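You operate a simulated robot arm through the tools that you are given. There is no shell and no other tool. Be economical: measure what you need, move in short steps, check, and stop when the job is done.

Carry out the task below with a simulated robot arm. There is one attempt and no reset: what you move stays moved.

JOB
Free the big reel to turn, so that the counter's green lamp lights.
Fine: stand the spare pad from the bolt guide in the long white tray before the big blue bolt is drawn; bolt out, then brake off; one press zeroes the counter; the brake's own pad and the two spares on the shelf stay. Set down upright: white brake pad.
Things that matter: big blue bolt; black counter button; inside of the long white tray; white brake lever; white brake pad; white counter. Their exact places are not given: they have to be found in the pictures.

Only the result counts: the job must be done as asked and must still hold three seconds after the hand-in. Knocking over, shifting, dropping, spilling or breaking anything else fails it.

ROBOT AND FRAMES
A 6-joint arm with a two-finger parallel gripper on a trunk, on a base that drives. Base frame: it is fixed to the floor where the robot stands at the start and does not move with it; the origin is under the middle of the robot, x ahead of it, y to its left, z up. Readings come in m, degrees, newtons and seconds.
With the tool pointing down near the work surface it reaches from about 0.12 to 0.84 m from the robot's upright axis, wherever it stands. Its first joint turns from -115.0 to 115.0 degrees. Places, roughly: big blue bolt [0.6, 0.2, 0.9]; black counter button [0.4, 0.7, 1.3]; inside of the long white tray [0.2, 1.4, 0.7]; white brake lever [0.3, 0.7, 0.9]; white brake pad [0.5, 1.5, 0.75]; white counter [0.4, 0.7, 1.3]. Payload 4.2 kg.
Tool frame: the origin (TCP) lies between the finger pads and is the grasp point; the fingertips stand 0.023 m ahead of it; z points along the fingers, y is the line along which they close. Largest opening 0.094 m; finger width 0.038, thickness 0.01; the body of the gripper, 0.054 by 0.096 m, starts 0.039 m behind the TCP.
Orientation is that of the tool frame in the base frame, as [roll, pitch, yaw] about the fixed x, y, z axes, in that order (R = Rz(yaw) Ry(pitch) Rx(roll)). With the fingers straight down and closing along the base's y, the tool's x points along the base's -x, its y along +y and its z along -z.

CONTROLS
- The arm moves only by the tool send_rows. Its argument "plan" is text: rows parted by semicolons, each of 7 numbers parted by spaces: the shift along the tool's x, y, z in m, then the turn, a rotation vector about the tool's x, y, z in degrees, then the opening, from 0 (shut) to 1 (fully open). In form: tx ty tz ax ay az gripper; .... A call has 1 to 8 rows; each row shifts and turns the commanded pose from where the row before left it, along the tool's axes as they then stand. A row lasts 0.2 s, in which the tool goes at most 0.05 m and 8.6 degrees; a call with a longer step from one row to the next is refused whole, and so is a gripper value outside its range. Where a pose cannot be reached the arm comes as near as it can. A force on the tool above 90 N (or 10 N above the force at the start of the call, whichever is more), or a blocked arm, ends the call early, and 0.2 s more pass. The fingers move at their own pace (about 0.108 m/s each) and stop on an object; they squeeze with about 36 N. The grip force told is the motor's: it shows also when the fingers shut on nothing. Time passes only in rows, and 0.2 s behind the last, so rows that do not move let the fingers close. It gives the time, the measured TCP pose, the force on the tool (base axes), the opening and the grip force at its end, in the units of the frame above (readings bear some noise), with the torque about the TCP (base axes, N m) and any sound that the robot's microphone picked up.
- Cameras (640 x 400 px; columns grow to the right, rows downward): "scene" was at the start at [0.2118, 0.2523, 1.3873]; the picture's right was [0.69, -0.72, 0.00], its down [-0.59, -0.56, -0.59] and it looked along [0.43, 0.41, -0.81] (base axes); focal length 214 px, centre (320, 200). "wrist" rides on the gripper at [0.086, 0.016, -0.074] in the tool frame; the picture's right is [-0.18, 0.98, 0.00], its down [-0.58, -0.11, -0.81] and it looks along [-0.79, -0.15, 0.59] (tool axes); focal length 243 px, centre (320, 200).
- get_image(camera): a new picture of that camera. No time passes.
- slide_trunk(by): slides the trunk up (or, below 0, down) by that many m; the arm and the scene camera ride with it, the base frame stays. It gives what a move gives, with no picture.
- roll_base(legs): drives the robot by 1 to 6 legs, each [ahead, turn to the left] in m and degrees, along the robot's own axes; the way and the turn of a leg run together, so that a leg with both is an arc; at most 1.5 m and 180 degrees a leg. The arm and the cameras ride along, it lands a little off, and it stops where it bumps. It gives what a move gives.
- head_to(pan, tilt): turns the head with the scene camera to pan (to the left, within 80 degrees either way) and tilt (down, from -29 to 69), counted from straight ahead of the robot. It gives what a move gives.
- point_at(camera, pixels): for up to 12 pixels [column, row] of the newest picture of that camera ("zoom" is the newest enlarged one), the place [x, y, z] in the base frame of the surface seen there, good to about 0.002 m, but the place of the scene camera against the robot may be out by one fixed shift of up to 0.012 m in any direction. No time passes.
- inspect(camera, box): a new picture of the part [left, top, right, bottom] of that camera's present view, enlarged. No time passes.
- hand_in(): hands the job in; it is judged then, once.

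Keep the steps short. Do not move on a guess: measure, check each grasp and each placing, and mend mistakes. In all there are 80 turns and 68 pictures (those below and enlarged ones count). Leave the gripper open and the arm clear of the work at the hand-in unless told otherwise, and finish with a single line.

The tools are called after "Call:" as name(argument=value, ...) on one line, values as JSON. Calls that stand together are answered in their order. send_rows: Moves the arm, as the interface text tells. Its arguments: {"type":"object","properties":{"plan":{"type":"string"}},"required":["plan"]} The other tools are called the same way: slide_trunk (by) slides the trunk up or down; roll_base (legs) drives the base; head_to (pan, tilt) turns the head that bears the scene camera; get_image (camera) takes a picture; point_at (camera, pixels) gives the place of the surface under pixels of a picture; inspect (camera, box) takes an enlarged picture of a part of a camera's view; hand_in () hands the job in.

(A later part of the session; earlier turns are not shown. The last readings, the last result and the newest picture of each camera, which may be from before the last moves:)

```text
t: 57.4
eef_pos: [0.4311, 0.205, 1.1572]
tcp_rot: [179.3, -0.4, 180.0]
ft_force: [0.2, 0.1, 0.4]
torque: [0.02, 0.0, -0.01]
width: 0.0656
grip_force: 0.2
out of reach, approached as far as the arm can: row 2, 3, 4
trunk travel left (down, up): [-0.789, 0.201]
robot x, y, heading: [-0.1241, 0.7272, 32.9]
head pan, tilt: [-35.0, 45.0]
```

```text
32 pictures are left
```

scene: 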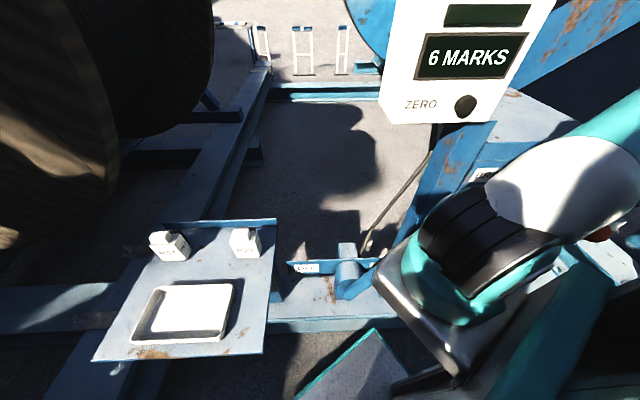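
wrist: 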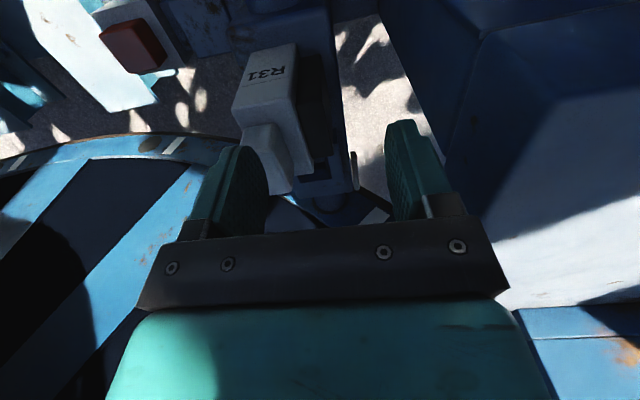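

The limit is about 0.76 m from the axis, so the robot must stand nearer for the pad. I retract the tool, back up along the present heading, turn right 43°, and come in to about (-0.155, 0.49).

Call:
send_rows(plan="0.045 0 0 0 0 0 0.7;0.045 0 0 0 0 0 0.7;0.045 0 0 0 0 0 0.7")

Call:
roll_base(legs=[[-0.35, 0], [0, -43], [0.27, 0]])

Call:
get_image(camera="wrist")

```text
t: 58.2
eef_pos: [0.2972, 0.2052, 1.1587]
tcp_rot: [179.3, -0.4, -179.8]
ft_force: [1.1, -0.3, 0.2]
torque: [0.01, 0.1, -0.01]
width: 0.0659
grip_force: 0.0
out of reach, approached as far as the arm can: row 1
trunk travel left (down, up): [-0.789, 0.201]
robot x, y, heading: [-0.1266, 0.7312, 32.8]
head pan, tilt: [-35.0, 45.0]
```

```text
t: 64.0
eef_pos: [-0.2031, -0.1799, 1.1592]
tcp_rot: [179.4, -0.4, 137.0]
ft_force: [0.8, 0.7, 0.1]
torque: [0.01, 0.01, 0.03]
width: 0.0657
grip_force: 0.1
trunk travel left (down, up): [-0.789, 0.201]
robot x, y, heading: [-0.1566, 0.4905, -10.4]
head pan, tilt: [-35.0, 45.0]
```

```text
31 pictures are left
```

wrist: 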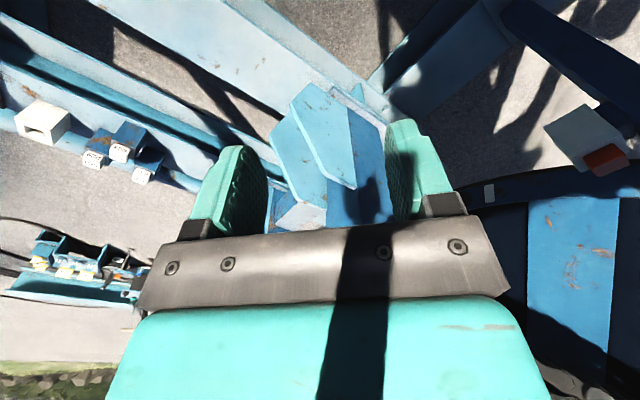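

Standing at (-0.157,0.49), heading -10°. The tool is now off to the right. I check the height of the blue brackets in view, then swing toward the pad.

Call:
point_at(camera="wrist", pixels=[[300, 140], [340, 150], [295, 90], [600, 155], [580, 40], [130, 130], [310, 215]])

Call:
send_rows(plan="-0.0123 0.0447 0 0 0 0 0.7;-0.0123 0.0447 0 0 0 0 0.7;-0.0123 0.0447 0 0 0 0 0.7;-0.0123 0.0447 0 0 0 0 0.7")

```text
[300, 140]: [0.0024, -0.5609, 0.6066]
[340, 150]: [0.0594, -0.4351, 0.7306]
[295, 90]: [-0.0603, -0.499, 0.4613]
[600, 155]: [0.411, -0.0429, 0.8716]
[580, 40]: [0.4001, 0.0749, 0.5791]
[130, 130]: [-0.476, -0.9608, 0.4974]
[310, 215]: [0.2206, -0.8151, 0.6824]
```

```text
t: 65.0
eef_pos: [-0.0471, -0.0829, 1.1597]
tcp_rot: [179.4, -0.3, 136.9]
ft_force: [-0.9, -0.8, -0.5]
torque: [0.01, -0.04, 0.0]
width: 0.0659
grip_force: 0.0
trunk travel left (down, up): [-0.789, 0.201]
robot x, y, heading: [-0.1572, 0.4942, -10.2]
head pan, tilt: [-35.0, 45.0]
```

Everything there is below z 0.9. I continue and then square the yaw.

Call:
send_rows(plan="-0.0131 0.0441 0 0 0 0 0.7;-0.0131 0.0441 0 0 0 0 0.7;-0.0131 0.0441 0 0 0 0 0.7;-0.0131 0.0441 0 0 0 0 0.7;-0.0131 0.0441 0 0 0 0 0.7;-0.0131 0.0441 0 0 0 0 0.7;-0.0131 0.0441 0 0 0 0 0.7")

Call:
send_rows(plan="-0.0131 0.0441 0 0 0 0 0.7;-0.0131 0.0441 0 0 0 0 0.7;0 0 0 0 0 -8.6 0.7;0 0 0 0 0 -8.6 0.7;0 0 0 0 0 -8.6 0.7;0 0 0 0 0 -8.6 0.7;0 0 0 0 0 -8.6 0.7;0 0 0 0 0 0 0.7")

Call:
inspect(camera="wrist", box=[160, 0, 480, 200])

```text
t: 66.6
eef_pos: [0.2323, 0.0801, 1.1633]
tcp_rot: [179.4, -0.3, 136.9]
ft_force: [-0.8, -0.3, -0.9]
torque: [0.01, -0.01, -0.01]
width: 0.0659
grip_force: 0.1
trunk travel left (down, up): [-0.789, 0.201]
robot x, y, heading: [-0.1581, 0.4912, -10.5]
head pan, tilt: [-35.0, 45.0]
```

```text
t: 68.4
eef_pos: [0.3113, 0.1281, 1.1631]
tcp_rot: [179.2, 0.3, -179.9]
ft_force: [0.0, -0.5, 0.4]
torque: [-0.02, -0.03, 0.0]
width: 0.0659
grip_force: 0.0
trunk travel left (down, up): [-0.789, 0.201]
robot x, y, heading: [-0.1546, 0.4932, -9.9]
head pan, tilt: [-35.0, 45.0]
```

```text
2.00 times, centred on (320, 100) of wrist
```

zoom: 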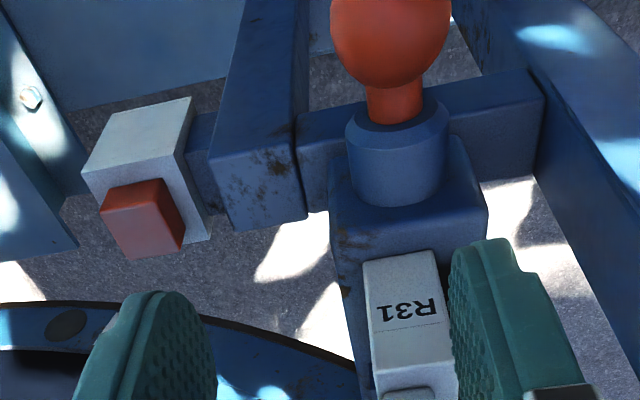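

Now I move over the neck at (0.475,0.1555), still at z 1.163.

Call:
send_rows(plan="-0.041 0.0069 0 0 0 0 0.7;-0.041 0.0069 0 0 0 0 0.7;-0.041 0.0069 0 0 0 0 0.7;-0.041 0.0069 0 0 0 0 0.7;0 0 0 0 0 0 0.7")

Call:
inspect(camera="wrist", box=[160, 60, 480, 260])

```text
t: 69.6
eef_pos: [0.4772, 0.1546, 1.1656]
tcp_rot: [179.3, 0.2, 180.0]
ft_force: [-0.2, -0.3, 0.4]
torque: [-0.01, -0.05, 0.01]
width: 0.0659
grip_force: 0.1
trunk travel left (down, up): [-0.789, 0.201]
robot x, y, heading: [-0.1547, 0.4944, -10.2]
head pan, tilt: [-35.0, 45.0]
```

```text
2.00 times, centred on (320, 160) of wrist
```

zoom: 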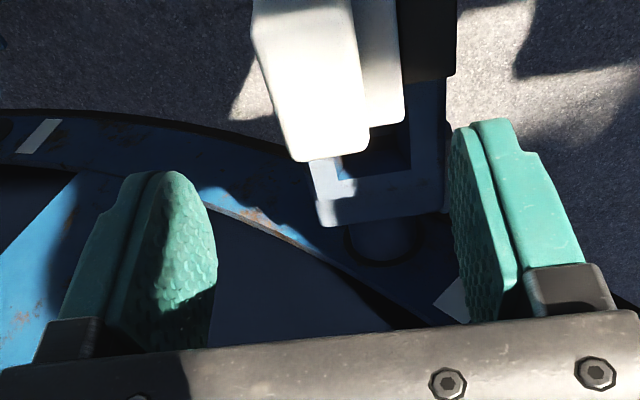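

I verify the neck position from this near view.

Call:
point_at(camera="zoom", pixels=[[300, 150], [360, 140], [330, 150], [268, 60], [345, 60], [385, 110], [430, 70], [390, 20]])

```text
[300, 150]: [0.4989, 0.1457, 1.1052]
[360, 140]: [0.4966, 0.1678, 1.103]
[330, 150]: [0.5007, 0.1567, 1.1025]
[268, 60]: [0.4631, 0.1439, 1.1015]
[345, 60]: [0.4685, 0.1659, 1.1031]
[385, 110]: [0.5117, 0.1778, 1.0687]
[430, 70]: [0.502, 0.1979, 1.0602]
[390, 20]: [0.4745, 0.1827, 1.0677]
```

The neck centre is confirmed at (0.476,0.156), top 1.103. I descend to z≈1.093 and close.

Call:
send_rows(plan="0 0.001 0.03 0 0 0 0.7;0 0 0.03 0 0 0 0.7;0 0 0.012 0 0 0 0.7;0 0 0 0 0 0 0.7;0 0 0 0 0 0 0;0 0 0 0 0 0 0;0 0 0 0 0 0 0")

```text
t: 71.2
eef_pos: [0.4754, 0.1554, 1.0925]
tcp_rot: [179.3, 0.2, 179.9]
ft_force: [-1.1, -2.2, -0.3]
torque: [-0.52, -0.15, -0.1]
width: 0.0299
grip_force: 36.1
trunk travel left (down, up): [-0.789, 0.201]
robot x, y, heading: [-0.1549, 0.4918, -10.2]
head pan, tilt: [-35.0, 45.0]
```

Gripped at 30 mm with 36 N. I lift straight up, gently.

Call:
send_rows(plan="0 0 -0.015 0 0 0 0;0 0 -0.02 0 0 0 0;0 0 -0.03 0 0 0 0;0 0 -0.03 0 0 0 0;0 0 -0.03 0 0 0 0;0 0 0 0 0 0 0")

Call:
get_image(camera="wrist")

```text
t: 72.6
eef_pos: [0.4759, 0.1562, 1.2179]
tcp_rot: [179.4, 0.2, -180.0]
ft_force: [0.2, 0.2, -8.8]
torque: [-0.09, 0.04, 0.02]
width: 0.0299
grip_force: 35.7
trunk travel left (down, up): [-0.789, 0.201]
robot x, y, heading: [-0.1556, 0.4887, -10.6]
head pan, tilt: [-35.0, 45.0]
```

```text
28 pictures are left
```

wrist: 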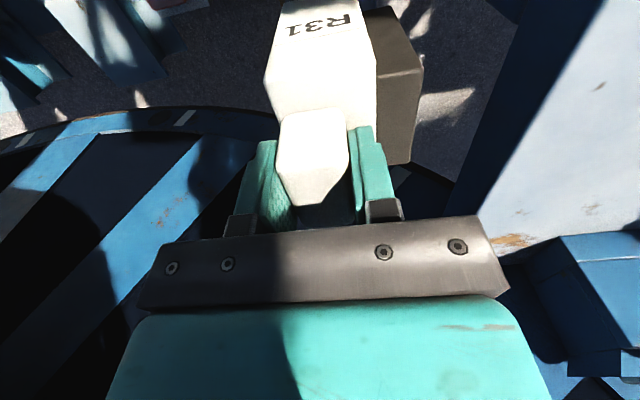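

The pad is held cleanly (weight ≈9 N) with its dark lining. I raise a little more, draw the tool back to about (0.2,0.15), and then back the robot away for a free swing.

Call:
send_rows(plan="0 0 -0.04 0 0 0 0;0.046 0 0 0 0 0 0;0.046 0 0 0 0 0 0;0.046 0 0 0 0 0 0;0.046 0 0 0 0 0 0;0.046 0 0 0 0 0 0;0.046 0 0 0 0 0 0")

Call:
roll_base(legs=[[-0.27, 0]])

```text
t: 74.2
eef_pos: [0.1984, 0.1552, 1.2571]
tcp_rot: [179.3, 0.2, -180.0]
ft_force: [0.5, -0.8, -8.8]
torque: [-0.1, 0.01, -0.03]
width: 0.0299
grip_force: 36.6
trunk travel left (down, up): [-0.789, 0.201]
robot x, y, heading: [-0.1573, 0.4946, -10.5]
head pan, tilt: [-35.0, 45.0]
```

```text
t: 76.1
eef_pos: [-0.0688, 0.2041, 1.2569]
tcp_rot: [179.3, 0.2, 180.0]
ft_force: [-0.1, -0.3, -8.0]
torque: [-0.1, 0.0, 0.02]
width: 0.0302
grip_force: 36.5
trunk travel left (down, up): [-0.789, 0.201]
robot x, y, heading: [-0.424, 0.5371, -10.2]
head pan, tilt: [-35.0, 45.0]
```

Now I swing the tool across in front at this backed-off place, staying 0.4 m from the axis with z 1.257, well clear of the machine.

Call:
send_rows(plan="-0.0054 0.0478 0 0 0 0 0;-0.0054 0.0478 0 0 0 0 0;-0.0054 0.0478 0 0 0 0 0;-0.0054 0.0478 0 0 0 0 0;-0.0054 0.0478 0 0 0 0 0;-0.0054 0.0478 0 0 0 0 0;-0.0054 0.0478 0 0 0 0 0;-0.0054 0.0478 0 0 0 0 0")

Call:
send_rows(plan="-0.0054 0.0478 0 0 0 0 0;-0.0054 0.0478 0 0 0 0 0;-0.0054 0.0478 0 0 0 0 0;0 0 0 0 0 8.6 0;0 0 0 0 0 8.6 0;0 0 0 0 0 8.6 0;0 0 0 0 0 8.6 0;0 0 0 0 0 8.6 0")

Call:
roll_base(legs=[[0, 43], [0.33, 0]])

Call:
get_image(camera="wrist")

```text
t: 77.9
eef_pos: [0.0198, 0.5626, 1.2414]
tcp_rot: [179.4, 0.0, 179.9]
ft_force: [0.3, -1.8, -7.8]
torque: [-0.08, 0.02, -0.03]
width: 0.0299
grip_force: 35.7
out of reach, approached as far as the arm can: row 1, 2, 3, 4
trunk travel left (down, up): [-0.789, 0.201]
robot x, y, heading: [-0.4236, 0.5411, -10.4]
head pan, tilt: [-35.0, 45.0]
```

```text
t: 79.7
eef_pos: [0.0364, 0.7057, 1.2426]
tcp_rot: [179.4, -0.4, 137.0]
ft_force: [-0.2, -1.8, -7.7]
torque: [-0.09, 0.06, 0.01]
width: 0.0296
grip_force: 35.9
trunk travel left (down, up): [-0.789, 0.201]
robot x, y, heading: [-0.4233, 0.5375, -10.4]
head pan, tilt: [-35.0, 45.0]
```

```text
t: 83.9
eef_pos: [0.0731, 1.1515, 1.2419]
tcp_rot: [179.4, -0.4, -179.9]
ft_force: [0.7, -0.7, -8.4]
torque: [-0.09, 0.04, 0.02]
width: 0.0297
grip_force: 36.4
trunk travel left (down, up): [-0.789, 0.201]
robot x, y, heading: [-0.1508, 0.7179, 32.8]
head pan, tilt: [-35.0, 45.0]
```

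```text
27 pictures are left
```

wrist: 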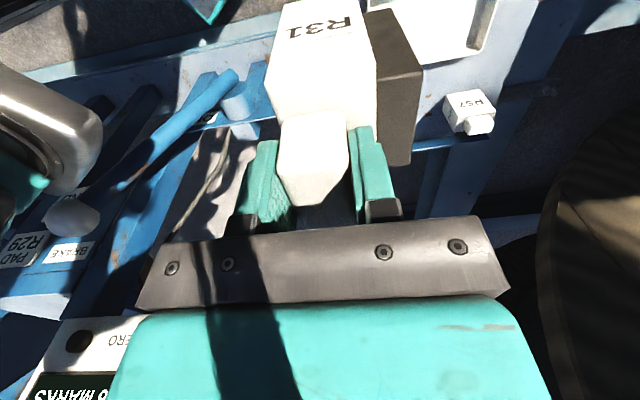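

Good: the pad is held, the shelf and tray are below, and the lever is on the other side. I move over the tray centre (TCP (0.2045,1.34)) and start down. I also measure R57's top against the shelf for the pad height.

Call:
point_at(camera="wrist", pixels=[[480, 126], [470, 95], [462, 110], [440, 120], [490, 35], [430, 30]])

Call:
send_rows(plan="-0.0263 0.0377 0 0 0 0 0;-0.0263 0.0377 0 0 0 0 0;-0.0263 0.0377 0 0 0 0 0;-0.0263 0.0377 0 0 0 0 0;-0.0263 0.0377 0 0 0 0 0;0 0 0.045 0 0 0 0;0 0 0.045 0 0 0 0;0 0 0.045 0 0 0 0")

Call:
get_image(camera="scene")

```text
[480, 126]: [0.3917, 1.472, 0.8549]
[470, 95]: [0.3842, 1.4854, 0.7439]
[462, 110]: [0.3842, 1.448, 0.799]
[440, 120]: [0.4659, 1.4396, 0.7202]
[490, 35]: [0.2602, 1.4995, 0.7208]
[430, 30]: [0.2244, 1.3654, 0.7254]
```

```text
t: 85.7
eef_pos: [0.2039, 1.3445, 1.1089]
tcp_rot: [179.4, -0.2, -179.8]
ft_force: [0.6, -0.9, -6.6]
torque: [-0.07, 0.01, 0.0]
width: 0.0297
grip_force: 36.3
trunk travel left (down, up): [-0.789, 0.201]
robot x, y, heading: [-0.1475, 0.7191, 32.8]
head pan, tilt: [-35.0, 45.0]
```

```text
26 pictures are left
```

scene: 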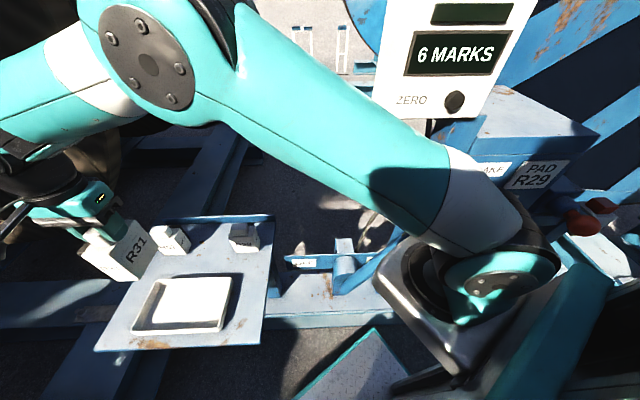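

By the shelf pad, the height is about 0.135 m, so the bottom is about 0.125 below the TCP. I check this on the held pad in the scene.

Call:
inspect(camera="scene", box=[60, 180, 260, 360])

Call:
point_at(camera="zoom", pixels=[[165, 210], [130, 215], [225, 190], [262, 160], [70, 190], [400, 400], [450, 320], [360, 320]])

```text
2.22 times, centred on (160, 270) of scene
```

zoom: 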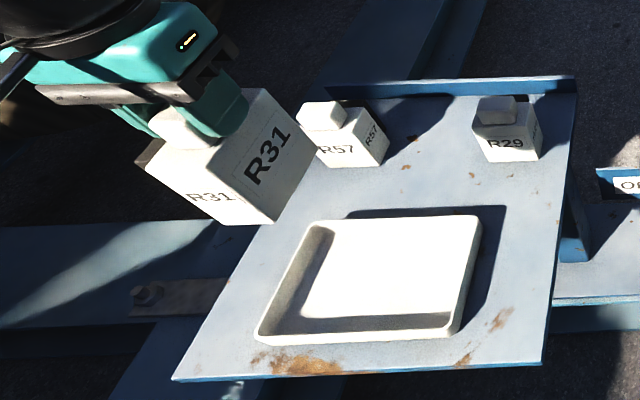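

```text
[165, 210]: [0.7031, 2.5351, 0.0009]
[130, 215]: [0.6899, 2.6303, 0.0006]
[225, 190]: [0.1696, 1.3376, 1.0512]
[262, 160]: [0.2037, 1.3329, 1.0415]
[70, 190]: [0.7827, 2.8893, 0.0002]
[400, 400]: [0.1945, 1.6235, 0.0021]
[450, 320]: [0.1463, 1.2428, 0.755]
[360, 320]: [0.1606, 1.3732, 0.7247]
```

I take the pad's bottom edge points near zoom (268,216) and (215,215).

Call:
point_at(camera="zoom", pixels=[[268, 218], [262, 210], [218, 212], [290, 190], [310, 150], [470, 240], [340, 222], [300, 330], [440, 320], [320, 245]])

```text
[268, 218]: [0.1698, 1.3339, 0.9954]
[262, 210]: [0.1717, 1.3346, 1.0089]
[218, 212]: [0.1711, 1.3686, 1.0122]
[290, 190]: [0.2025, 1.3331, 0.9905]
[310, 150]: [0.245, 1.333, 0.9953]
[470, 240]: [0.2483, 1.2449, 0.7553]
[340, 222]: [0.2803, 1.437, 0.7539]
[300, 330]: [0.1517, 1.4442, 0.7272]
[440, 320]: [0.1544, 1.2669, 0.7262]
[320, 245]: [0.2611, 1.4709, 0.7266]
```

The bottom edge is at about 0.985–0.99 for TCP 1.109 (offset ≈0.122), and the footprint sits inside the tray. I descend to about 0.885 first.

Call:
send_rows(plan="0 0 0.045 0 0 0 0;0 0 0.045 0 0 0 0;0 0 0.045 0 0 0 0;0 0 0.045 0 0 0 0;0 0 0.042 0 0 0 0;0 0 0 0 0 0 0")

Call:
get_image(camera="scene")

```text
t: 87.1
eef_pos: [0.2025, 1.3463, 0.8872]
tcp_rot: [179.4, -0.5, -179.8]
ft_force: [-0.1, -0.9, -7.3]
torque: [-0.07, 0.02, -0.01]
width: 0.03
grip_force: 35.5
trunk travel left (down, up): [-0.789, 0.201]
robot x, y, heading: [-0.1488, 0.7168, 32.7]
head pan, tilt: [-35.0, 45.0]
```

```text
24 pictures are left
```

scene: 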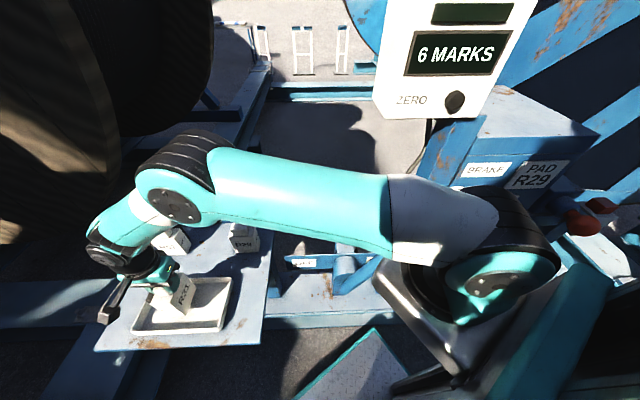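

Inside the rim now. I check the elbow's height over the shelf pads and lower in 1 cm steps till the force shows contact.

Call:
point_at(camera="scene", pixels=[[180, 205], [175, 225], [215, 205], [175, 240], [205, 225]])

Call:
send_rows(plan="0 0 0.01 0 0 0 0;0 0 0.01 0 0 0 0;0 0 0.006 0 0 0 0;0 0 0.004 0 0 0 0")

```text
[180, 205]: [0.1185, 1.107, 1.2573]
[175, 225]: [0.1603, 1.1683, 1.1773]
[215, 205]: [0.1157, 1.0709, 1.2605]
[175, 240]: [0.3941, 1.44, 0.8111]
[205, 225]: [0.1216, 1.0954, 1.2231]
```

```text
t: 88.1
eef_pos: [0.2015, 1.346, 0.8562]
tcp_rot: [179.4, -0.4, -179.7]
ft_force: [0.0, -0.4, -7.9]
torque: [-0.1, 0.04, 0.01]
width: 0.0302
grip_force: 35.6
trunk travel left (down, up): [-0.789, 0.201]
robot x, y, heading: [-0.1496, 0.7165, 32.9]
head pan, tilt: [-35.0, 45.0]
```

No contact yet and the elbow is high and clear. I continue in 2–3 mm steps.

Call:
send_rows(plan="0 0 0.003 0 0 0 0;0 0 0.002 0 0 0 0;0 0 0.002 0 0 0 0;0 0 0 0 0 0 0")

Call:
inspect(camera="scene", box=[80, 220, 260, 360])

```text
t: 89.1
eef_pos: [0.2015, 1.346, 0.8506]
tcp_rot: [179.4, -0.2, -179.8]
ft_force: [-2.3, -3.9, 9.6]
torque: [-0.86, -0.61, -0.15]
width: 0.0298
grip_force: 35.9
trunk travel left (down, up): [-0.789, 0.201]
robot x, y, heading: [-0.1497, 0.7174, 33.0]
head pan, tilt: [-35.0, 45.0]
```

```text
2.86 times, centred on (170, 290) of scene
```

zoom: 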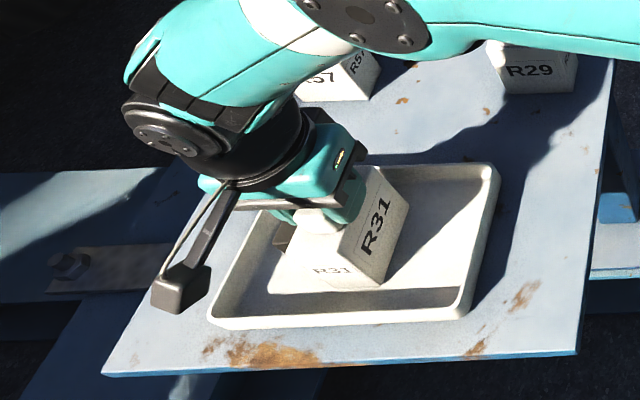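

Contact at z 0.8506 with the pad well inside the tray. I open modestly and lift straight up.

Call:
send_rows(plan="0 0 -0.001 0 0 0 0.6;0 0 0 0 0 0 0.6;0 0 0 0 0 0 0.6;0 0 -0.02 0 0 0 0.6;0 0 -0.04 0 0 0 0.6;0 0 -0.045 0 0 0 0.6;0 0 -0.045 0 0 0 0.6;0 0 -0.045 0 0 0 0.6")

Call:
inspect(camera="scene", box=[60, 180, 300, 360])

```text
t: 90.9
eef_pos: [0.202, 1.344, 1.0449]
tcp_rot: [179.4, -0.4, -179.8]
ft_force: [0.3, -0.3, 0.0]
torque: [-0.03, -0.01, -0.04]
width: 0.0561
grip_force: 0.0
trunk travel left (down, up): [-0.789, 0.201]
robot x, y, heading: [-0.1508, 0.7181, 32.8]
head pan, tilt: [-35.0, 45.0]
```

```text
2.22 times, centred on (180, 270) of scene
```

zoom: 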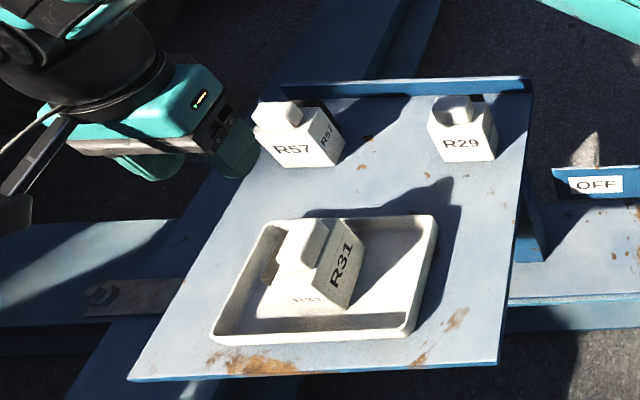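

R31 stands upright in the tray, and R57 and R29 are untouched. I raise and retract the tool, then back off to the free place and turn toward the bolt.

Call:
send_rows(plan="0 0 -0.05 0 0 0 0.6;0 0 -0.05 0 0 0 0.6;0 0 -0.05 0 0 0 0.6;0.0263 -0.0377 -0.03 0 0 0 0.6;0.0263 -0.0377 0 0 0 0 0.6;0.0263 -0.0377 0 0 0 0 0.6;0.0263 -0.0377 0 0 0 0 0.6;0.0263 -0.0377 0 0 0 0 0.6")

Call:
roll_base(legs=[[-0.33, 0], [0, -43]])

```text
refused: row 4 steps farther than a row can; nothing moved
```

```text
t: 95.0
eef_pos: [0.2587, 0.7554, 1.0449]
tcp_rot: [179.3, -0.3, 136.9]
ft_force: [-0.5, -0.2, -0.3]
torque: [0.01, 0.02, 0.0]
width: 0.0562
grip_force: 0.0
trunk travel left (down, up): [-0.789, 0.201]
robot x, y, heading: [-0.4243, 0.5395, -10.4]
head pan, tilt: [-35.0, 45.0]
```

The row plan was refused while the drive went ahead, so the tool is at (0.259,0.755,1.045), near the lever, but no force or bump was reported. I'll look before moving anything.

Call:
get_image(camera="scene")

Call:
get_image(camera="wrist")

```text
21 pictures are left
```

scene: 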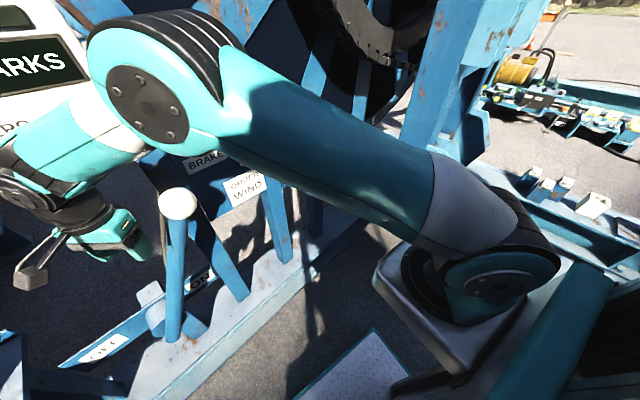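

```text
20 pictures are left
```

wrist: 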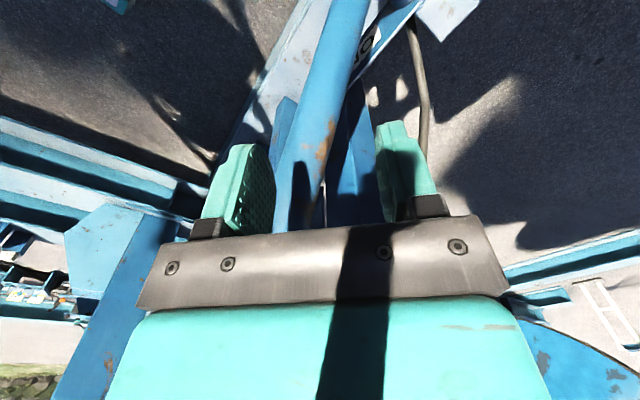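

I check that the ball is still where it was, at scene pixel (178,203).

Call:
point_at(camera="scene", pixels=[[178, 203], [175, 260], [105, 345], [135, 235], [15, 130]])

Call:
send_rows(plan="0 0 -0.04 0 0 0 0.6;0.03 -0.028 -0.02 0 0 0 0.6;0.034 -0.032 0 0 0 0 0.6;0.034 -0.032 0 0 0 0 0.6;0.034 -0.032 0 0 0 0 0.6;0 0 -0.045 0 0 0 0.6;0 0 -0.045 0 0 0 0.6;0 0 -0.045 0 0 0 0.6")

```text
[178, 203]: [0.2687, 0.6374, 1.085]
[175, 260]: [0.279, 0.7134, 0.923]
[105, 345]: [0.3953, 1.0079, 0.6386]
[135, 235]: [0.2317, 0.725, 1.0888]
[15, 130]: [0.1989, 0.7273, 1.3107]
```

```text
t: 96.8
eef_pos: [0.0756, 0.7511, 1.2383]
tcp_rot: [179.5, -0.4, 136.9]
ft_force: [0.1, -0.3, -0.3]
torque: [0.01, 0.01, 0.01]
width: 0.0563
grip_force: 0.1
trunk travel left (down, up): [-0.789, 0.201]
robot x, y, heading: [-0.4273, 0.5406, -10.4]
head pan, tilt: [-35.0, 45.0]
```

The lever is unmoved. I swing the tool back to the right side, square its yaw, and then roll forward.

Call:
send_rows(plan="-0.0224 -0.0394 0 0 0 0 0.6;-0.0224 -0.0394 0 0 0 0 0.6;-0.0224 -0.0394 0 0 0 0 0.6;-0.0224 -0.0394 0 0 0 0 0.6;-0.0224 -0.0394 0 0 0 0 0.6;-0.0224 -0.0394 0 0 0 0 0.6;-0.0224 -0.0394 0 0 0 0 0.6;-0.0224 -0.0394 0 0 0 0 0.6")

Call:
send_rows(plan="-0.0224 -0.0394 0 0 0 0 0.6;-0.0224 -0.0394 0 0 0 0 0.6;-0.0224 -0.0394 0 0 0 0 0.6;0 0 0 0 0 -8.6 0.6;0 0 0 0 0 -8.6 0.6;0 0 0 0 0 -8.6 0.6;0 0 0 0 0 -8.6 0.6;0 0 0 0 0 -8.6 0.6")

```text
t: 98.6
eef_pos: [-0.0048, 0.3988, 1.2346]
tcp_rot: [179.4, -0.4, 137.0]
ft_force: [0.7, 0.3, 0.5]
torque: [-0.02, 0.0, 0.01]
width: 0.0562
grip_force: 0.1
out of reach, approached as far as the arm can: row 8
trunk travel left (down, up): [-0.789, 0.201]
robot x, y, heading: [-0.425, 0.5387, -10.6]
head pan, tilt: [-35.0, 45.0]
```

```text
t: 100.4
eef_pos: [-0.0337, 0.2665, 1.2292]
tcp_rot: [179.3, 0.2, -180.0]
ft_force: [-0.4, 0.4, 0.1]
torque: [-0.03, -0.01, 0.02]
width: 0.0562
grip_force: 0.1
out of reach, approached as far as the arm can: row 1
trunk travel left (down, up): [-0.789, 0.201]
robot x, y, heading: [-0.4263, 0.5364, -10.6]
head pan, tilt: [-35.0, 45.0]
```

Now I roll forward 0.27 m and look at the bolt handle with the wrist camera.

Call:
roll_base(legs=[[0.27, 0]])

Call:
inspect(camera="wrist", box=[160, 0, 480, 200])

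Call:
point_at(camera="zoom", pixels=[[320, 60], [360, 60], [400, 60], [360, 20], [360, 90], [360, 130], [360, 180], [300, 120], [420, 120]])

```text
t: 102.4
eef_pos: [0.2346, 0.2178, 1.2305]
tcp_rot: [179.2, 0.1, 180.0]
ft_force: [-0.4, -0.4, -0.5]
torque: [0.01, -0.01, 0.02]
width: 0.0565
grip_force: 0.0
trunk travel left (down, up): [-0.789, 0.201]
robot x, y, heading: [-0.158, 0.4914, -10.2]
head pan, tilt: [-35.0, 45.0]
```

```text
2.00 times, centred on (320, 100) of wrist
```

zoom: 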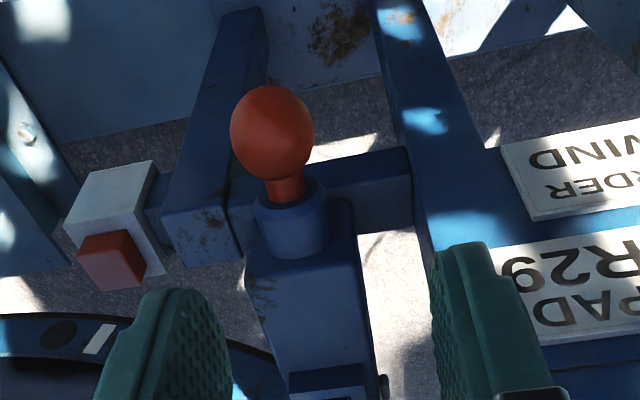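

```text
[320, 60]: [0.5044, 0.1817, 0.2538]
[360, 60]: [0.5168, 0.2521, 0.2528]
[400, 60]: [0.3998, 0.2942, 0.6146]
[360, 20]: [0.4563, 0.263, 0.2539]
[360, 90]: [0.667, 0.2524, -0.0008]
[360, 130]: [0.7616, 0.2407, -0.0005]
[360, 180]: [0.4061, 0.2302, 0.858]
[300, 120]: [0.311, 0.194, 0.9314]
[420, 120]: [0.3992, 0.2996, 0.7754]
```

The knob spans zoom (231..314, 86..180). I measure its limits, neck and collar.

Call:
point_at(camera="zoom", pixels=[[236, 130], [309, 130], [270, 92], [272, 132], [276, 172], [288, 190], [275, 192], [298, 192], [290, 215], [262, 225], [322, 225], [300, 255]])

```text
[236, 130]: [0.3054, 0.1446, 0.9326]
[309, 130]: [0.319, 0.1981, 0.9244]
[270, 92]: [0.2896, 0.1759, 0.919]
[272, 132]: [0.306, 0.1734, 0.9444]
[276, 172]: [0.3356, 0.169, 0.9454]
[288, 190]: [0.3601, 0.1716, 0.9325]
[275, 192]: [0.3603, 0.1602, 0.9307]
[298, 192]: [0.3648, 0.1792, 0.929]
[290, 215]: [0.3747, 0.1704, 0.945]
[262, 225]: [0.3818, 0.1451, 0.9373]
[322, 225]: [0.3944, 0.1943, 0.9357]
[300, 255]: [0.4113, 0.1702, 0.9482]
```

The ball centre is about (0.318,0.171,0.92), radius 0.027. I go above it with the fingers open and descend around it.

Call:
send_rows(plan="-0.0455 -0.0235 0 0 0 0 1;-0.0455 -0.0235 0 0 0 0 1;0 0 0.045 0 0 0 1;0 0 0.045 0 0 0 1;0 0 0.045 0 0 0 1;0 0 0.045 0 0 0 1;0 0 0 0 0 0 1")

Call:
get_image(camera="wrist")

```text
refused: row 1 steps farther than a row can; nothing moved
```

```text
18 pictures are left
```

wrist: 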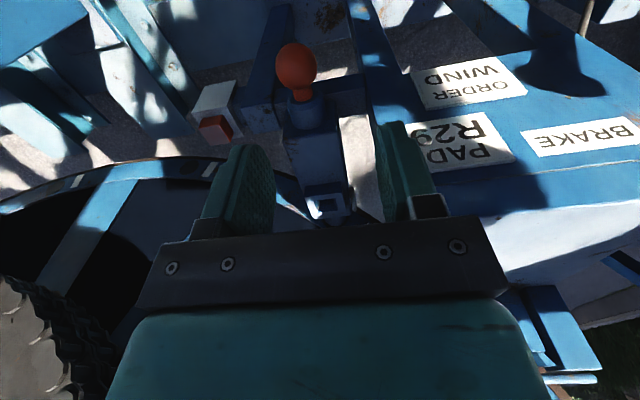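

That step was a hair too long, so I split it into three rows.

Call:
send_rows(plan="-0.0305 -0.0157 0 0 0 0 1;-0.0305 -0.0157 0 0 0 0 1;-0.0305 -0.0157 0 0 0 0 1;0 0 0.045 0 0 0 1;0 0 0.045 0 0 0 1;0 0 0.045 0 0 0 1;0 0 0.045 0 0 0 1;0 0 0 0 0 0 1")

Call:
get_image(camera="wrist")

```text
t: 104.2
eef_pos: [0.3281, 0.1736, 1.0494]
tcp_rot: [179.2, 0.2, -179.9]
ft_force: [0.1, 1.2, 0.1]
torque: [-0.01, -0.02, 0.02]
width: 0.094
grip_force: 0.1
trunk travel left (down, up): [-0.789, 0.201]
robot x, y, heading: [-0.1611, 0.4941, -10.3]
head pan, tilt: [-35.0, 45.0]
```

```text
17 pictures are left
```

wrist: 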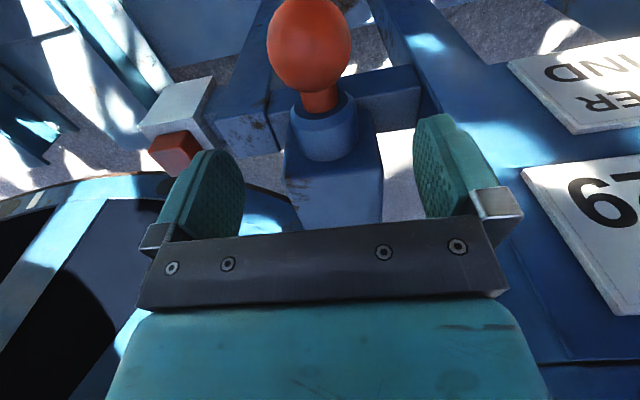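

Aligned over the knob. I descend 0.126 m and close.

Call:
send_rows(plan="0 -0.001 0.04 0 0 0 1;0 -0.001 0.04 0 0 0 1;0 0 0.03 0 0 0 1;0 0 0.016 0 0 0 1;0 0 0 0 0 0 0;0 0 0 0 0 0 0;0 0 0 0 0 0 0")

Call:
get_image(camera="wrist")

```text
t: 105.8
eef_pos: [0.3276, 0.1677, 0.925]
tcp_rot: [179.8, 0.1, 179.9]
ft_force: [-2.3, -44.6, -12.0]
torque: [0.08, -1.09, -0.21]
width: 0.0653
grip_force: 44.8
trunk travel left (down, up): [-0.789, 0.201]
robot x, y, heading: [-0.1588, 0.4884, -10.4]
head pan, tilt: [-35.0, 45.0]
```

```text
16 pictures are left
```

wrist: 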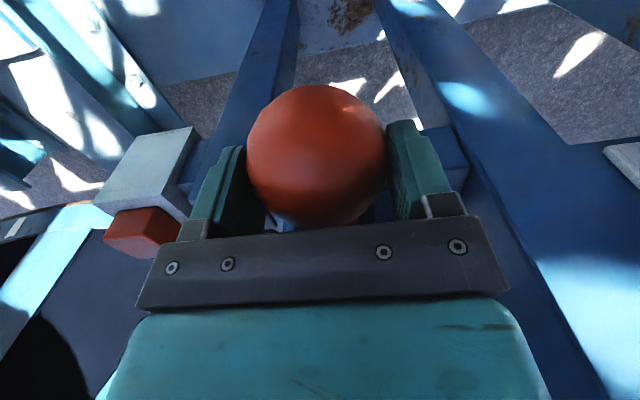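

The ball is gripped (65 mm), with a 45 N side load, so the tool sits a few mm too far in +y. I relieve that by shifting -y, then read again.

Call:
send_rows(plan="0 -0.003 0 0 0 0 0;0 -0.002 0 0 0 0 0;0 0 0 0 0 0 0")

```text
t: 106.6
eef_pos: [0.3268, 0.1672, 0.9241]
tcp_rot: [179.3, 0.0, -179.9]
ft_force: [2.4, -13.0, 8.8]
torque: [-1.02, 0.2, 0.73]
width: 0.0652
grip_force: 45.2
trunk travel left (down, up): [-0.789, 0.201]
robot x, y, heading: [-0.1589, 0.4904, -10.5]
head pan, tilt: [-35.0, 45.0]
```

The load is down to 13 N. Now I pull along -x in small steps.

Call:
send_rows(plan="0.006 -0.001 0 0 0 0 0;0.01 0 0 0 0 0 0;0.012 0 0 0 0 0 0;0.015 0 0 0 0 0 0;0 0 0 0 0 0 0")

```text
t: 107.8
eef_pos: [0.2838, 0.1665, 0.9251]
tcp_rot: [179.3, 0.1, -179.9]
ft_force: [0.6, 5.4, 25.0]
torque: [0.54, -0.22, 0.18]
width: 0.0657
grip_force: 45.0
trunk travel left (down, up): [-0.789, 0.201]
robot x, y, heading: [-0.1613, 0.4909, -10.3]
head pan, tilt: [-35.0, 45.0]
```

The bolt is sliding (TCP from 0.327 to 0.284). I continue.

Call:
send_rows(plan="0.015 0 -0.001 0 0 0 0;0.015 0 0 0 0 0 0;0.015 0 0 0 0 0 0;0.015 0 0 0 0 0 0;0 0 0 0 0 0 0")

Call:
get_image(camera="wrist")

```text
t: 109.0
eef_pos: [0.2237, 0.1668, 0.9236]
tcp_rot: [179.3, 0.1, -180.0]
ft_force: [-2.4, 14.0, -5.9]
torque: [0.29, -0.1, -0.26]
width: 0.0655
grip_force: 44.6
trunk travel left (down, up): [-0.789, 0.201]
robot x, y, heading: [-0.1585, 0.4867, -10.1]
head pan, tilt: [-35.0, 45.0]
```

```text
15 pictures are left
```

wrist: 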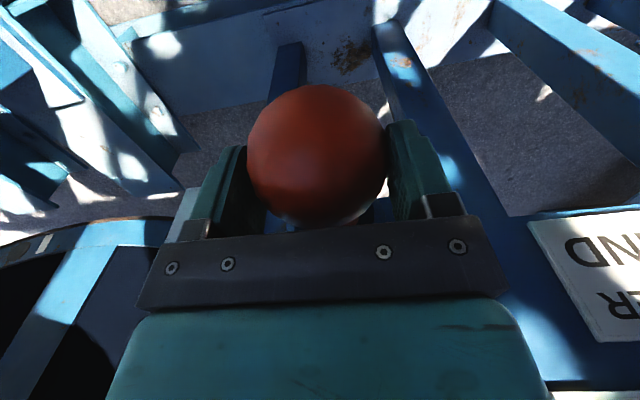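

Drawn 0.10 m so far. I pull on in small steps and watch for a stop.

Call:
send_rows(plan="0.008 0 0 0 0 0 0;0.008 0 0 0 0 0 0;0.008 0 0 0 0 0 0;0 0 0 0 0 0 0")

```text
t: 110.0
eef_pos: [0.2052, 0.166, 0.9231]
tcp_rot: [178.9, 0.7, 179.9]
ft_force: [31.8, 29.1, 14.3]
torque: [0.71, -0.52, 0.06]
width: 0.0656
grip_force: 45.4
out of reach, approached as far as the arm can: row 3
trunk travel left (down, up): [-0.789, 0.201]
robot x, y, heading: [-0.1609, 0.4891, -10.4]
head pan, tilt: [-35.0, 45.0]
```

At 0.205 there is 32 N of resistance, an end stop after about 0.12 m of travel. I release and lift, then look.

Call:
send_rows(plan="-0.002 0 0 0 0 0 0.3;0 0 0 0 0 0 1;0 0 0 0 0 0 1;0 0 -0.03 0 0 0 1;0 0 -0.045 0 0 0 1;0 0 -0.045 0 0 0 1;0 0 -0.045 0 0 0 1;0 0 -0.045 0 0 0 1")

Call:
get_image(camera="wrist")

Call:
get_image(camera="scene")

```text
t: 111.8
eef_pos: [0.2142, 0.1476, 1.1302]
tcp_rot: [179.3, 0.0, 179.9]
ft_force: [0.2, -1.0, 0.4]
torque: [0.04, 0.02, 0.0]
width: 0.0941
grip_force: 0.1
out of reach, approached as far as the arm can: row 4, 5
trunk travel left (down, up): [-0.789, 0.201]
robot x, y, heading: [-0.1557, 0.4885, -10.5]
head pan, tilt: [-35.0, 45.0]
```

```text
14 pictures are left
```

wrist: 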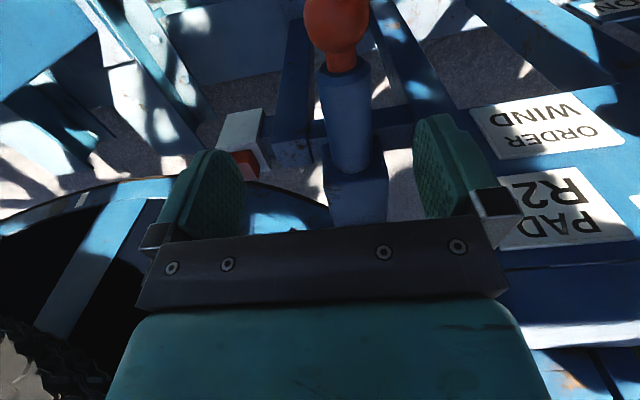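

```text
13 pictures are left
```

scene: 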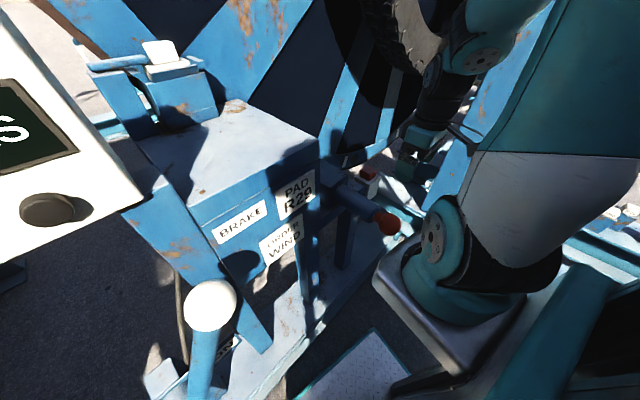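

The bolt is visibly drawn. The "out of reach" note makes it unclear whether that was its own stop, so I look at the guide and the reel end from over the guide.

Call:
point_at(camera="wrist", pixels=[[335, 25], [340, 68], [345, 165], [355, 205]])

Call:
send_rows(plan="-0.03 0.005 -0.02 0 0 0 1;-0.045 0.005 -0.01 0 0 0 1;-0.045 0.005 0 0 0 0 1;-0.03 0.005 0 0 0 0 1;0 0 0 0 0 0 1")

Call:
inspect(camera="wrist", box=[160, 0, 480, 230])

```text
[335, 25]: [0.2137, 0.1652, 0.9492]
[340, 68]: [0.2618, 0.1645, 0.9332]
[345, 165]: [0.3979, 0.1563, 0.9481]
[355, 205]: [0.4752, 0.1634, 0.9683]
```

```text
t: 113.0
eef_pos: [0.3644, 0.1672, 1.1597]
tcp_rot: [179.3, 0.2, 180.0]
ft_force: [-0.1, 0.4, 1.3]
torque: [0.0, -0.03, 0.05]
width: 0.0937
grip_force: 0.0
trunk travel left (down, up): [-0.789, 0.201]
robot x, y, heading: [-0.1588, 0.4914, -10.1]
head pan, tilt: [-35.0, 45.0]
```

```text
1.74 times, centred on (320, 115) of wrist
```

zoom: 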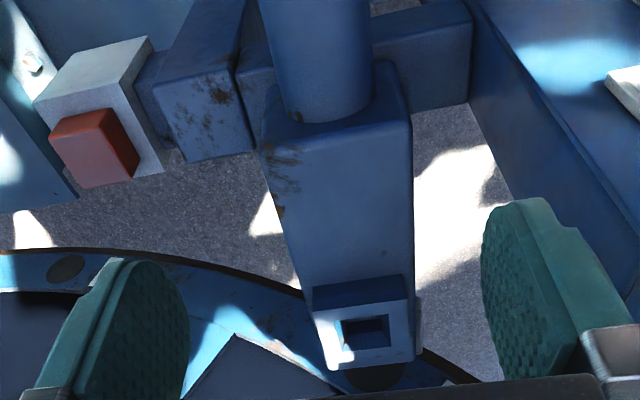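

I move forward to see the gap between guide and reel.

Call:
send_rows(plan="-0.045 0 0 0 0 0 1;-0.045 0 0 0 0 0 1;-0.035 0 0 0 0 0 1;0 0 0 0 0 0 1")

Call:
inspect(camera="wrist", box=[200, 20, 460, 230])

Call:
point_at(camera="zoom", pixels=[[320, 100], [320, 200], [320, 280], [360, 240], [280, 240]])

```text
t: 114.0
eef_pos: [0.4903, 0.1676, 1.1612]
tcp_rot: [179.2, 0.1, 180.0]
ft_force: [-0.6, 0.4, 0.8]
torque: [-0.01, 0.0, -0.03]
width: 0.0939
grip_force: 0.0
trunk travel left (down, up): [-0.789, 0.201]
robot x, y, heading: [-0.1585, 0.4907, -10.4]
head pan, tilt: [-35.0, 45.0]
```

```text
1.90 times, centred on (330, 125) of wrist
```

zoom: 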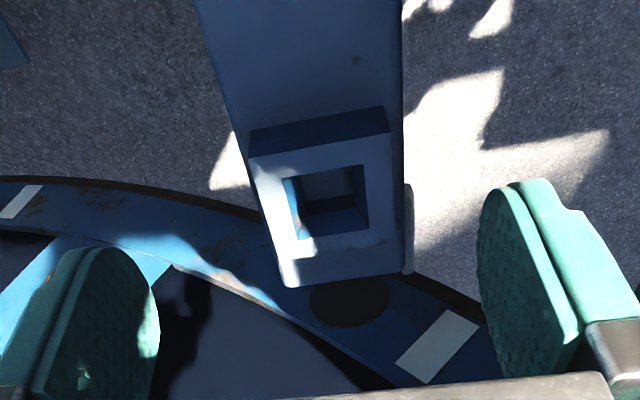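

```text
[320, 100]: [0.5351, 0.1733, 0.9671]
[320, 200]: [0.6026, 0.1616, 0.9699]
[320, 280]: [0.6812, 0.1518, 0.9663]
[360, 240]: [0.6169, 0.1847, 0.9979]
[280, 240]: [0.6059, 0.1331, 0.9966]
```

The hole in the reel's rim is now dark and empty, so the bolt is clear of the reel, and the 32 N resistance after 0.122 m of free travel marks its stop. Next is the brake lever. I bring the shut gripper back to x≈0.27 and along y to just before the ball, on its -y side.

Call:
send_rows(plan="0.044 0 0 0 0 0 0;0.044 0 0 0 0 0 0;0.044 0 0 0 0 0 0;0.044 0 0 0 0 0 0;0.044 0 0 0 0 0 0;0 0.04 0 0 0 0 0")

Call:
send_rows(plan="0 0.045 0 0 0 0 0;0 0.045 0 0 0 0 0;0 0.045 0 0 0 0 0;0 0.045 0 0 0 0 0;0 0.045 0 0 0 0 0;0 0.045 0 0 0 0 0;0 0.04 0 0 0 0 0;0 0 0 0 0 0 0")

Call:
get_image(camera="wrist")

```text
t: 115.4
eef_pos: [0.2702, 0.2067, 1.1603]
tcp_rot: [179.3, 0.1, 180.0]
ft_force: [0.2, 0.9, 0.2]
torque: [0.02, 0.0, 0.0]
width: 0.0
grip_force: 36.5
trunk travel left (down, up): [-0.789, 0.201]
robot x, y, heading: [-0.1619, 0.4915, -10.4]
head pan, tilt: [-35.0, 45.0]
```

```text
t: 117.2
eef_pos: [0.2671, 0.5177, 1.1649]
tcp_rot: [179.3, 0.2, -180.0]
ft_force: [-0.7, 0.1, 0.1]
torque: [0.02, 0.02, -0.01]
width: 0.0
grip_force: 36.6
trunk travel left (down, up): [-0.789, 0.201]
robot x, y, heading: [-0.1571, 0.4885, -10.4]
head pan, tilt: [-35.0, 45.0]
```

```text
10 pictures are left
```

wrist: 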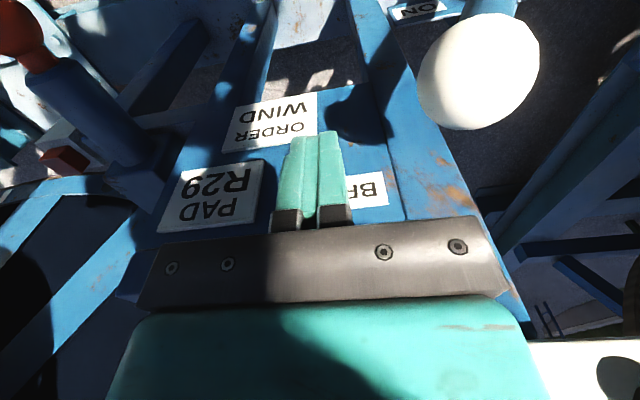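

I measure the ball's outline: (424,85), (537,60), (470,127), (480,72).

Call:
point_at(camera="wrist", pixels=[[426, 88], [535, 60], [465, 125], [480, 72], [495, 20], [510, 110], [455, 45]])

```text
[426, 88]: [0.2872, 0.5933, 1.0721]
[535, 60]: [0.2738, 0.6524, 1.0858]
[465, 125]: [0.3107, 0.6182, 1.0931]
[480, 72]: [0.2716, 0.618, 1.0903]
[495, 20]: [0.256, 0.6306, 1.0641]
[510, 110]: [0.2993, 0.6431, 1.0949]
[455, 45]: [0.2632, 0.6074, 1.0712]
```

The ball centre is ≈(0.287,0.628,1.06), radius ≈0.037. I lower the shut fingers beside it on the -y side and approach.

Call:
send_rows(plan="-0.01 0 0.04 0 0 0 0;0 0 0.04 0 0 0 0;0 0 0.017 0 0 0 0;0 0.04 0 0 0 0 0;0 0.015 0 0 0 0 0;0 0.02 -0.008 0 0 0 0;0 0 0 0 0 0 0")

```text
t: 118.8
eef_pos: [0.2796, 0.5941, 1.0761]
tcp_rot: [179.3, 0.2, 180.0]
ft_force: [1.0, -6.9, 5.9]
torque: [0.05, -0.06, -0.11]
width: 0.0
grip_force: 35.9
trunk travel left (down, up): [-0.789, 0.201]
robot x, y, heading: [-0.1605, 0.4885, -10.5]
head pan, tilt: [-35.0, 45.0]
```

Contact is made with about 7 N. I push along the lever's arc.

Call:
send_rows(plan="0 0.0275 -0.014 0 0 0 0;0 0.0388 -0.015 0 0 0 0;0 0.04 -0.0118 0 0 0 0;0 0.0408 -0.0083 0 0 0 0;0 0.0414 -0.0048 0 0 0 0;0 0.0417 -0.001 0 0 0 0")

Call:
get_image(camera="scene")

```text
t: 120.2
eef_pos: [0.281, 0.8231, 1.135]
tcp_rot: [179.2, 0.2, 179.7]
ft_force: [-0.1, -1.7, -0.9]
torque: [0.04, -0.04, 0.01]
width: 0.0
grip_force: 36.4
trunk travel left (down, up): [-0.789, 0.201]
robot x, y, heading: [-0.1554, 0.4926, -10.3]
head pan, tilt: [-35.0, 45.0]
```

```text
9 pictures are left
```

scene: 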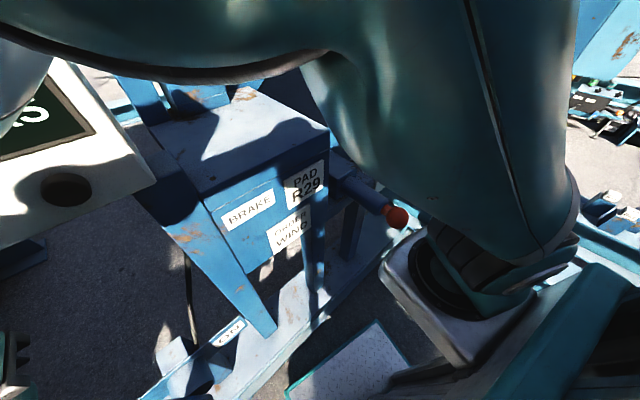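

The lever is moving (it has left its ON place in the picture). I continue down the other side of the arc.

Call:
send_rows(plan="0 0.0417 0.0025 0 0 0 0;0 0.0412 0.0062 0 0 0 0;0 0.0405 0.0097 0 0 0 0;0 0.0396 0.0132 0 0 0 0;0 0.0383 0.0167 0 0 0 0;0 0.02 0.011 0 0 0 0")

Call:
head_to(pan=35, tilt=40)

Call:
get_image(camera="scene")

```text
t: 121.6
eef_pos: [0.266, 0.9717, 1.0893]
tcp_rot: [179.4, 0.1, -180.0]
ft_force: [-0.1, 0.5, -0.1]
torque: [-0.03, -0.01, 0.0]
width: 0.0
grip_force: 36.1
out of reach, approached as far as the arm can: row 4, 5, 6
trunk travel left (down, up): [-0.789, 0.201]
robot x, y, heading: [-0.1574, 0.4882, -10.2]
head pan, tilt: [-35.0, 45.0]
```

```text
t: 123.0
eef_pos: [0.2669, 0.9722, 1.0908]
tcp_rot: [179.3, 0.1, 179.9]
ft_force: [0.5, 0.6, -0.2]
torque: [0.0, 0.02, -0.01]
width: 0.0001
grip_force: 35.6
trunk travel left (down, up): [-0.789, 0.201]
robot x, y, heading: [-0.1574, 0.4917, -10.3]
head pan, tilt: [35.0, 40.0]
```

```text
8 pictures are left
```

scene: 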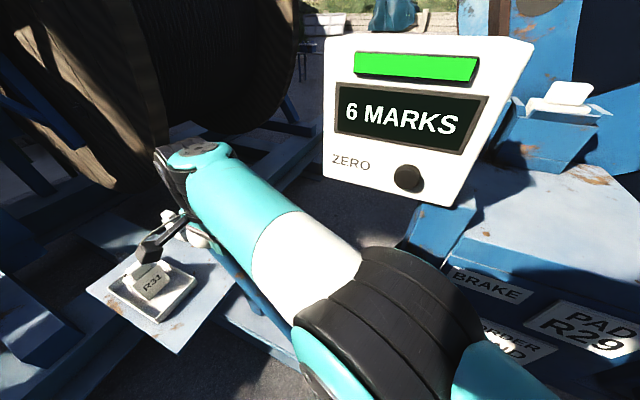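

The green lamp is lit with the lever pushed over; the counter still shows 6 MARKS. I verify the lever with the wrist camera, then move the tool in front of the zero button ((0.374,0.695,1.26)) at a safe distance.

Call:
get_image(camera="wrist")

Call:
send_rows(plan="0.012 -0.03 -0.0275 0 0 0 0;0.012 -0.03 -0.0275 0 0 0 0;0.012 -0.03 -0.0275 0 0 0 0;0.012 -0.03 -0.0275 0 0 0 0;0 -0.0375 -0.015 0 0 0 0;0 -0.0375 -0.015 0 0 0 0;0 -0.0375 -0.015 0 0 0 0;0 -0.0375 -0.015 0 0 0 0")

```text
7 pictures are left
```

wrist: 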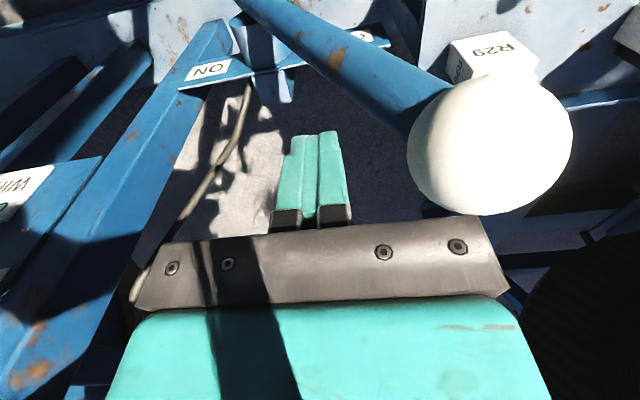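

```text
t: 123.8
eef_pos: [0.2444, 0.8606, 1.047]
tcp_rot: [-168.9, -3.9, 177.8]
ft_force: [-0.6, -0.2, 0.7]
torque: [0.01, -0.01, 0.0]
width: 0.0
grip_force: 35.4
trunk travel left (down, up): [-0.789, 0.201]
robot x, y, heading: [-0.1596, 0.4927, -10.3]
head pan, tilt: [35.0, 40.0]
stopped in row 4: the arm was blocked; the commanded pose is now the measured one
```

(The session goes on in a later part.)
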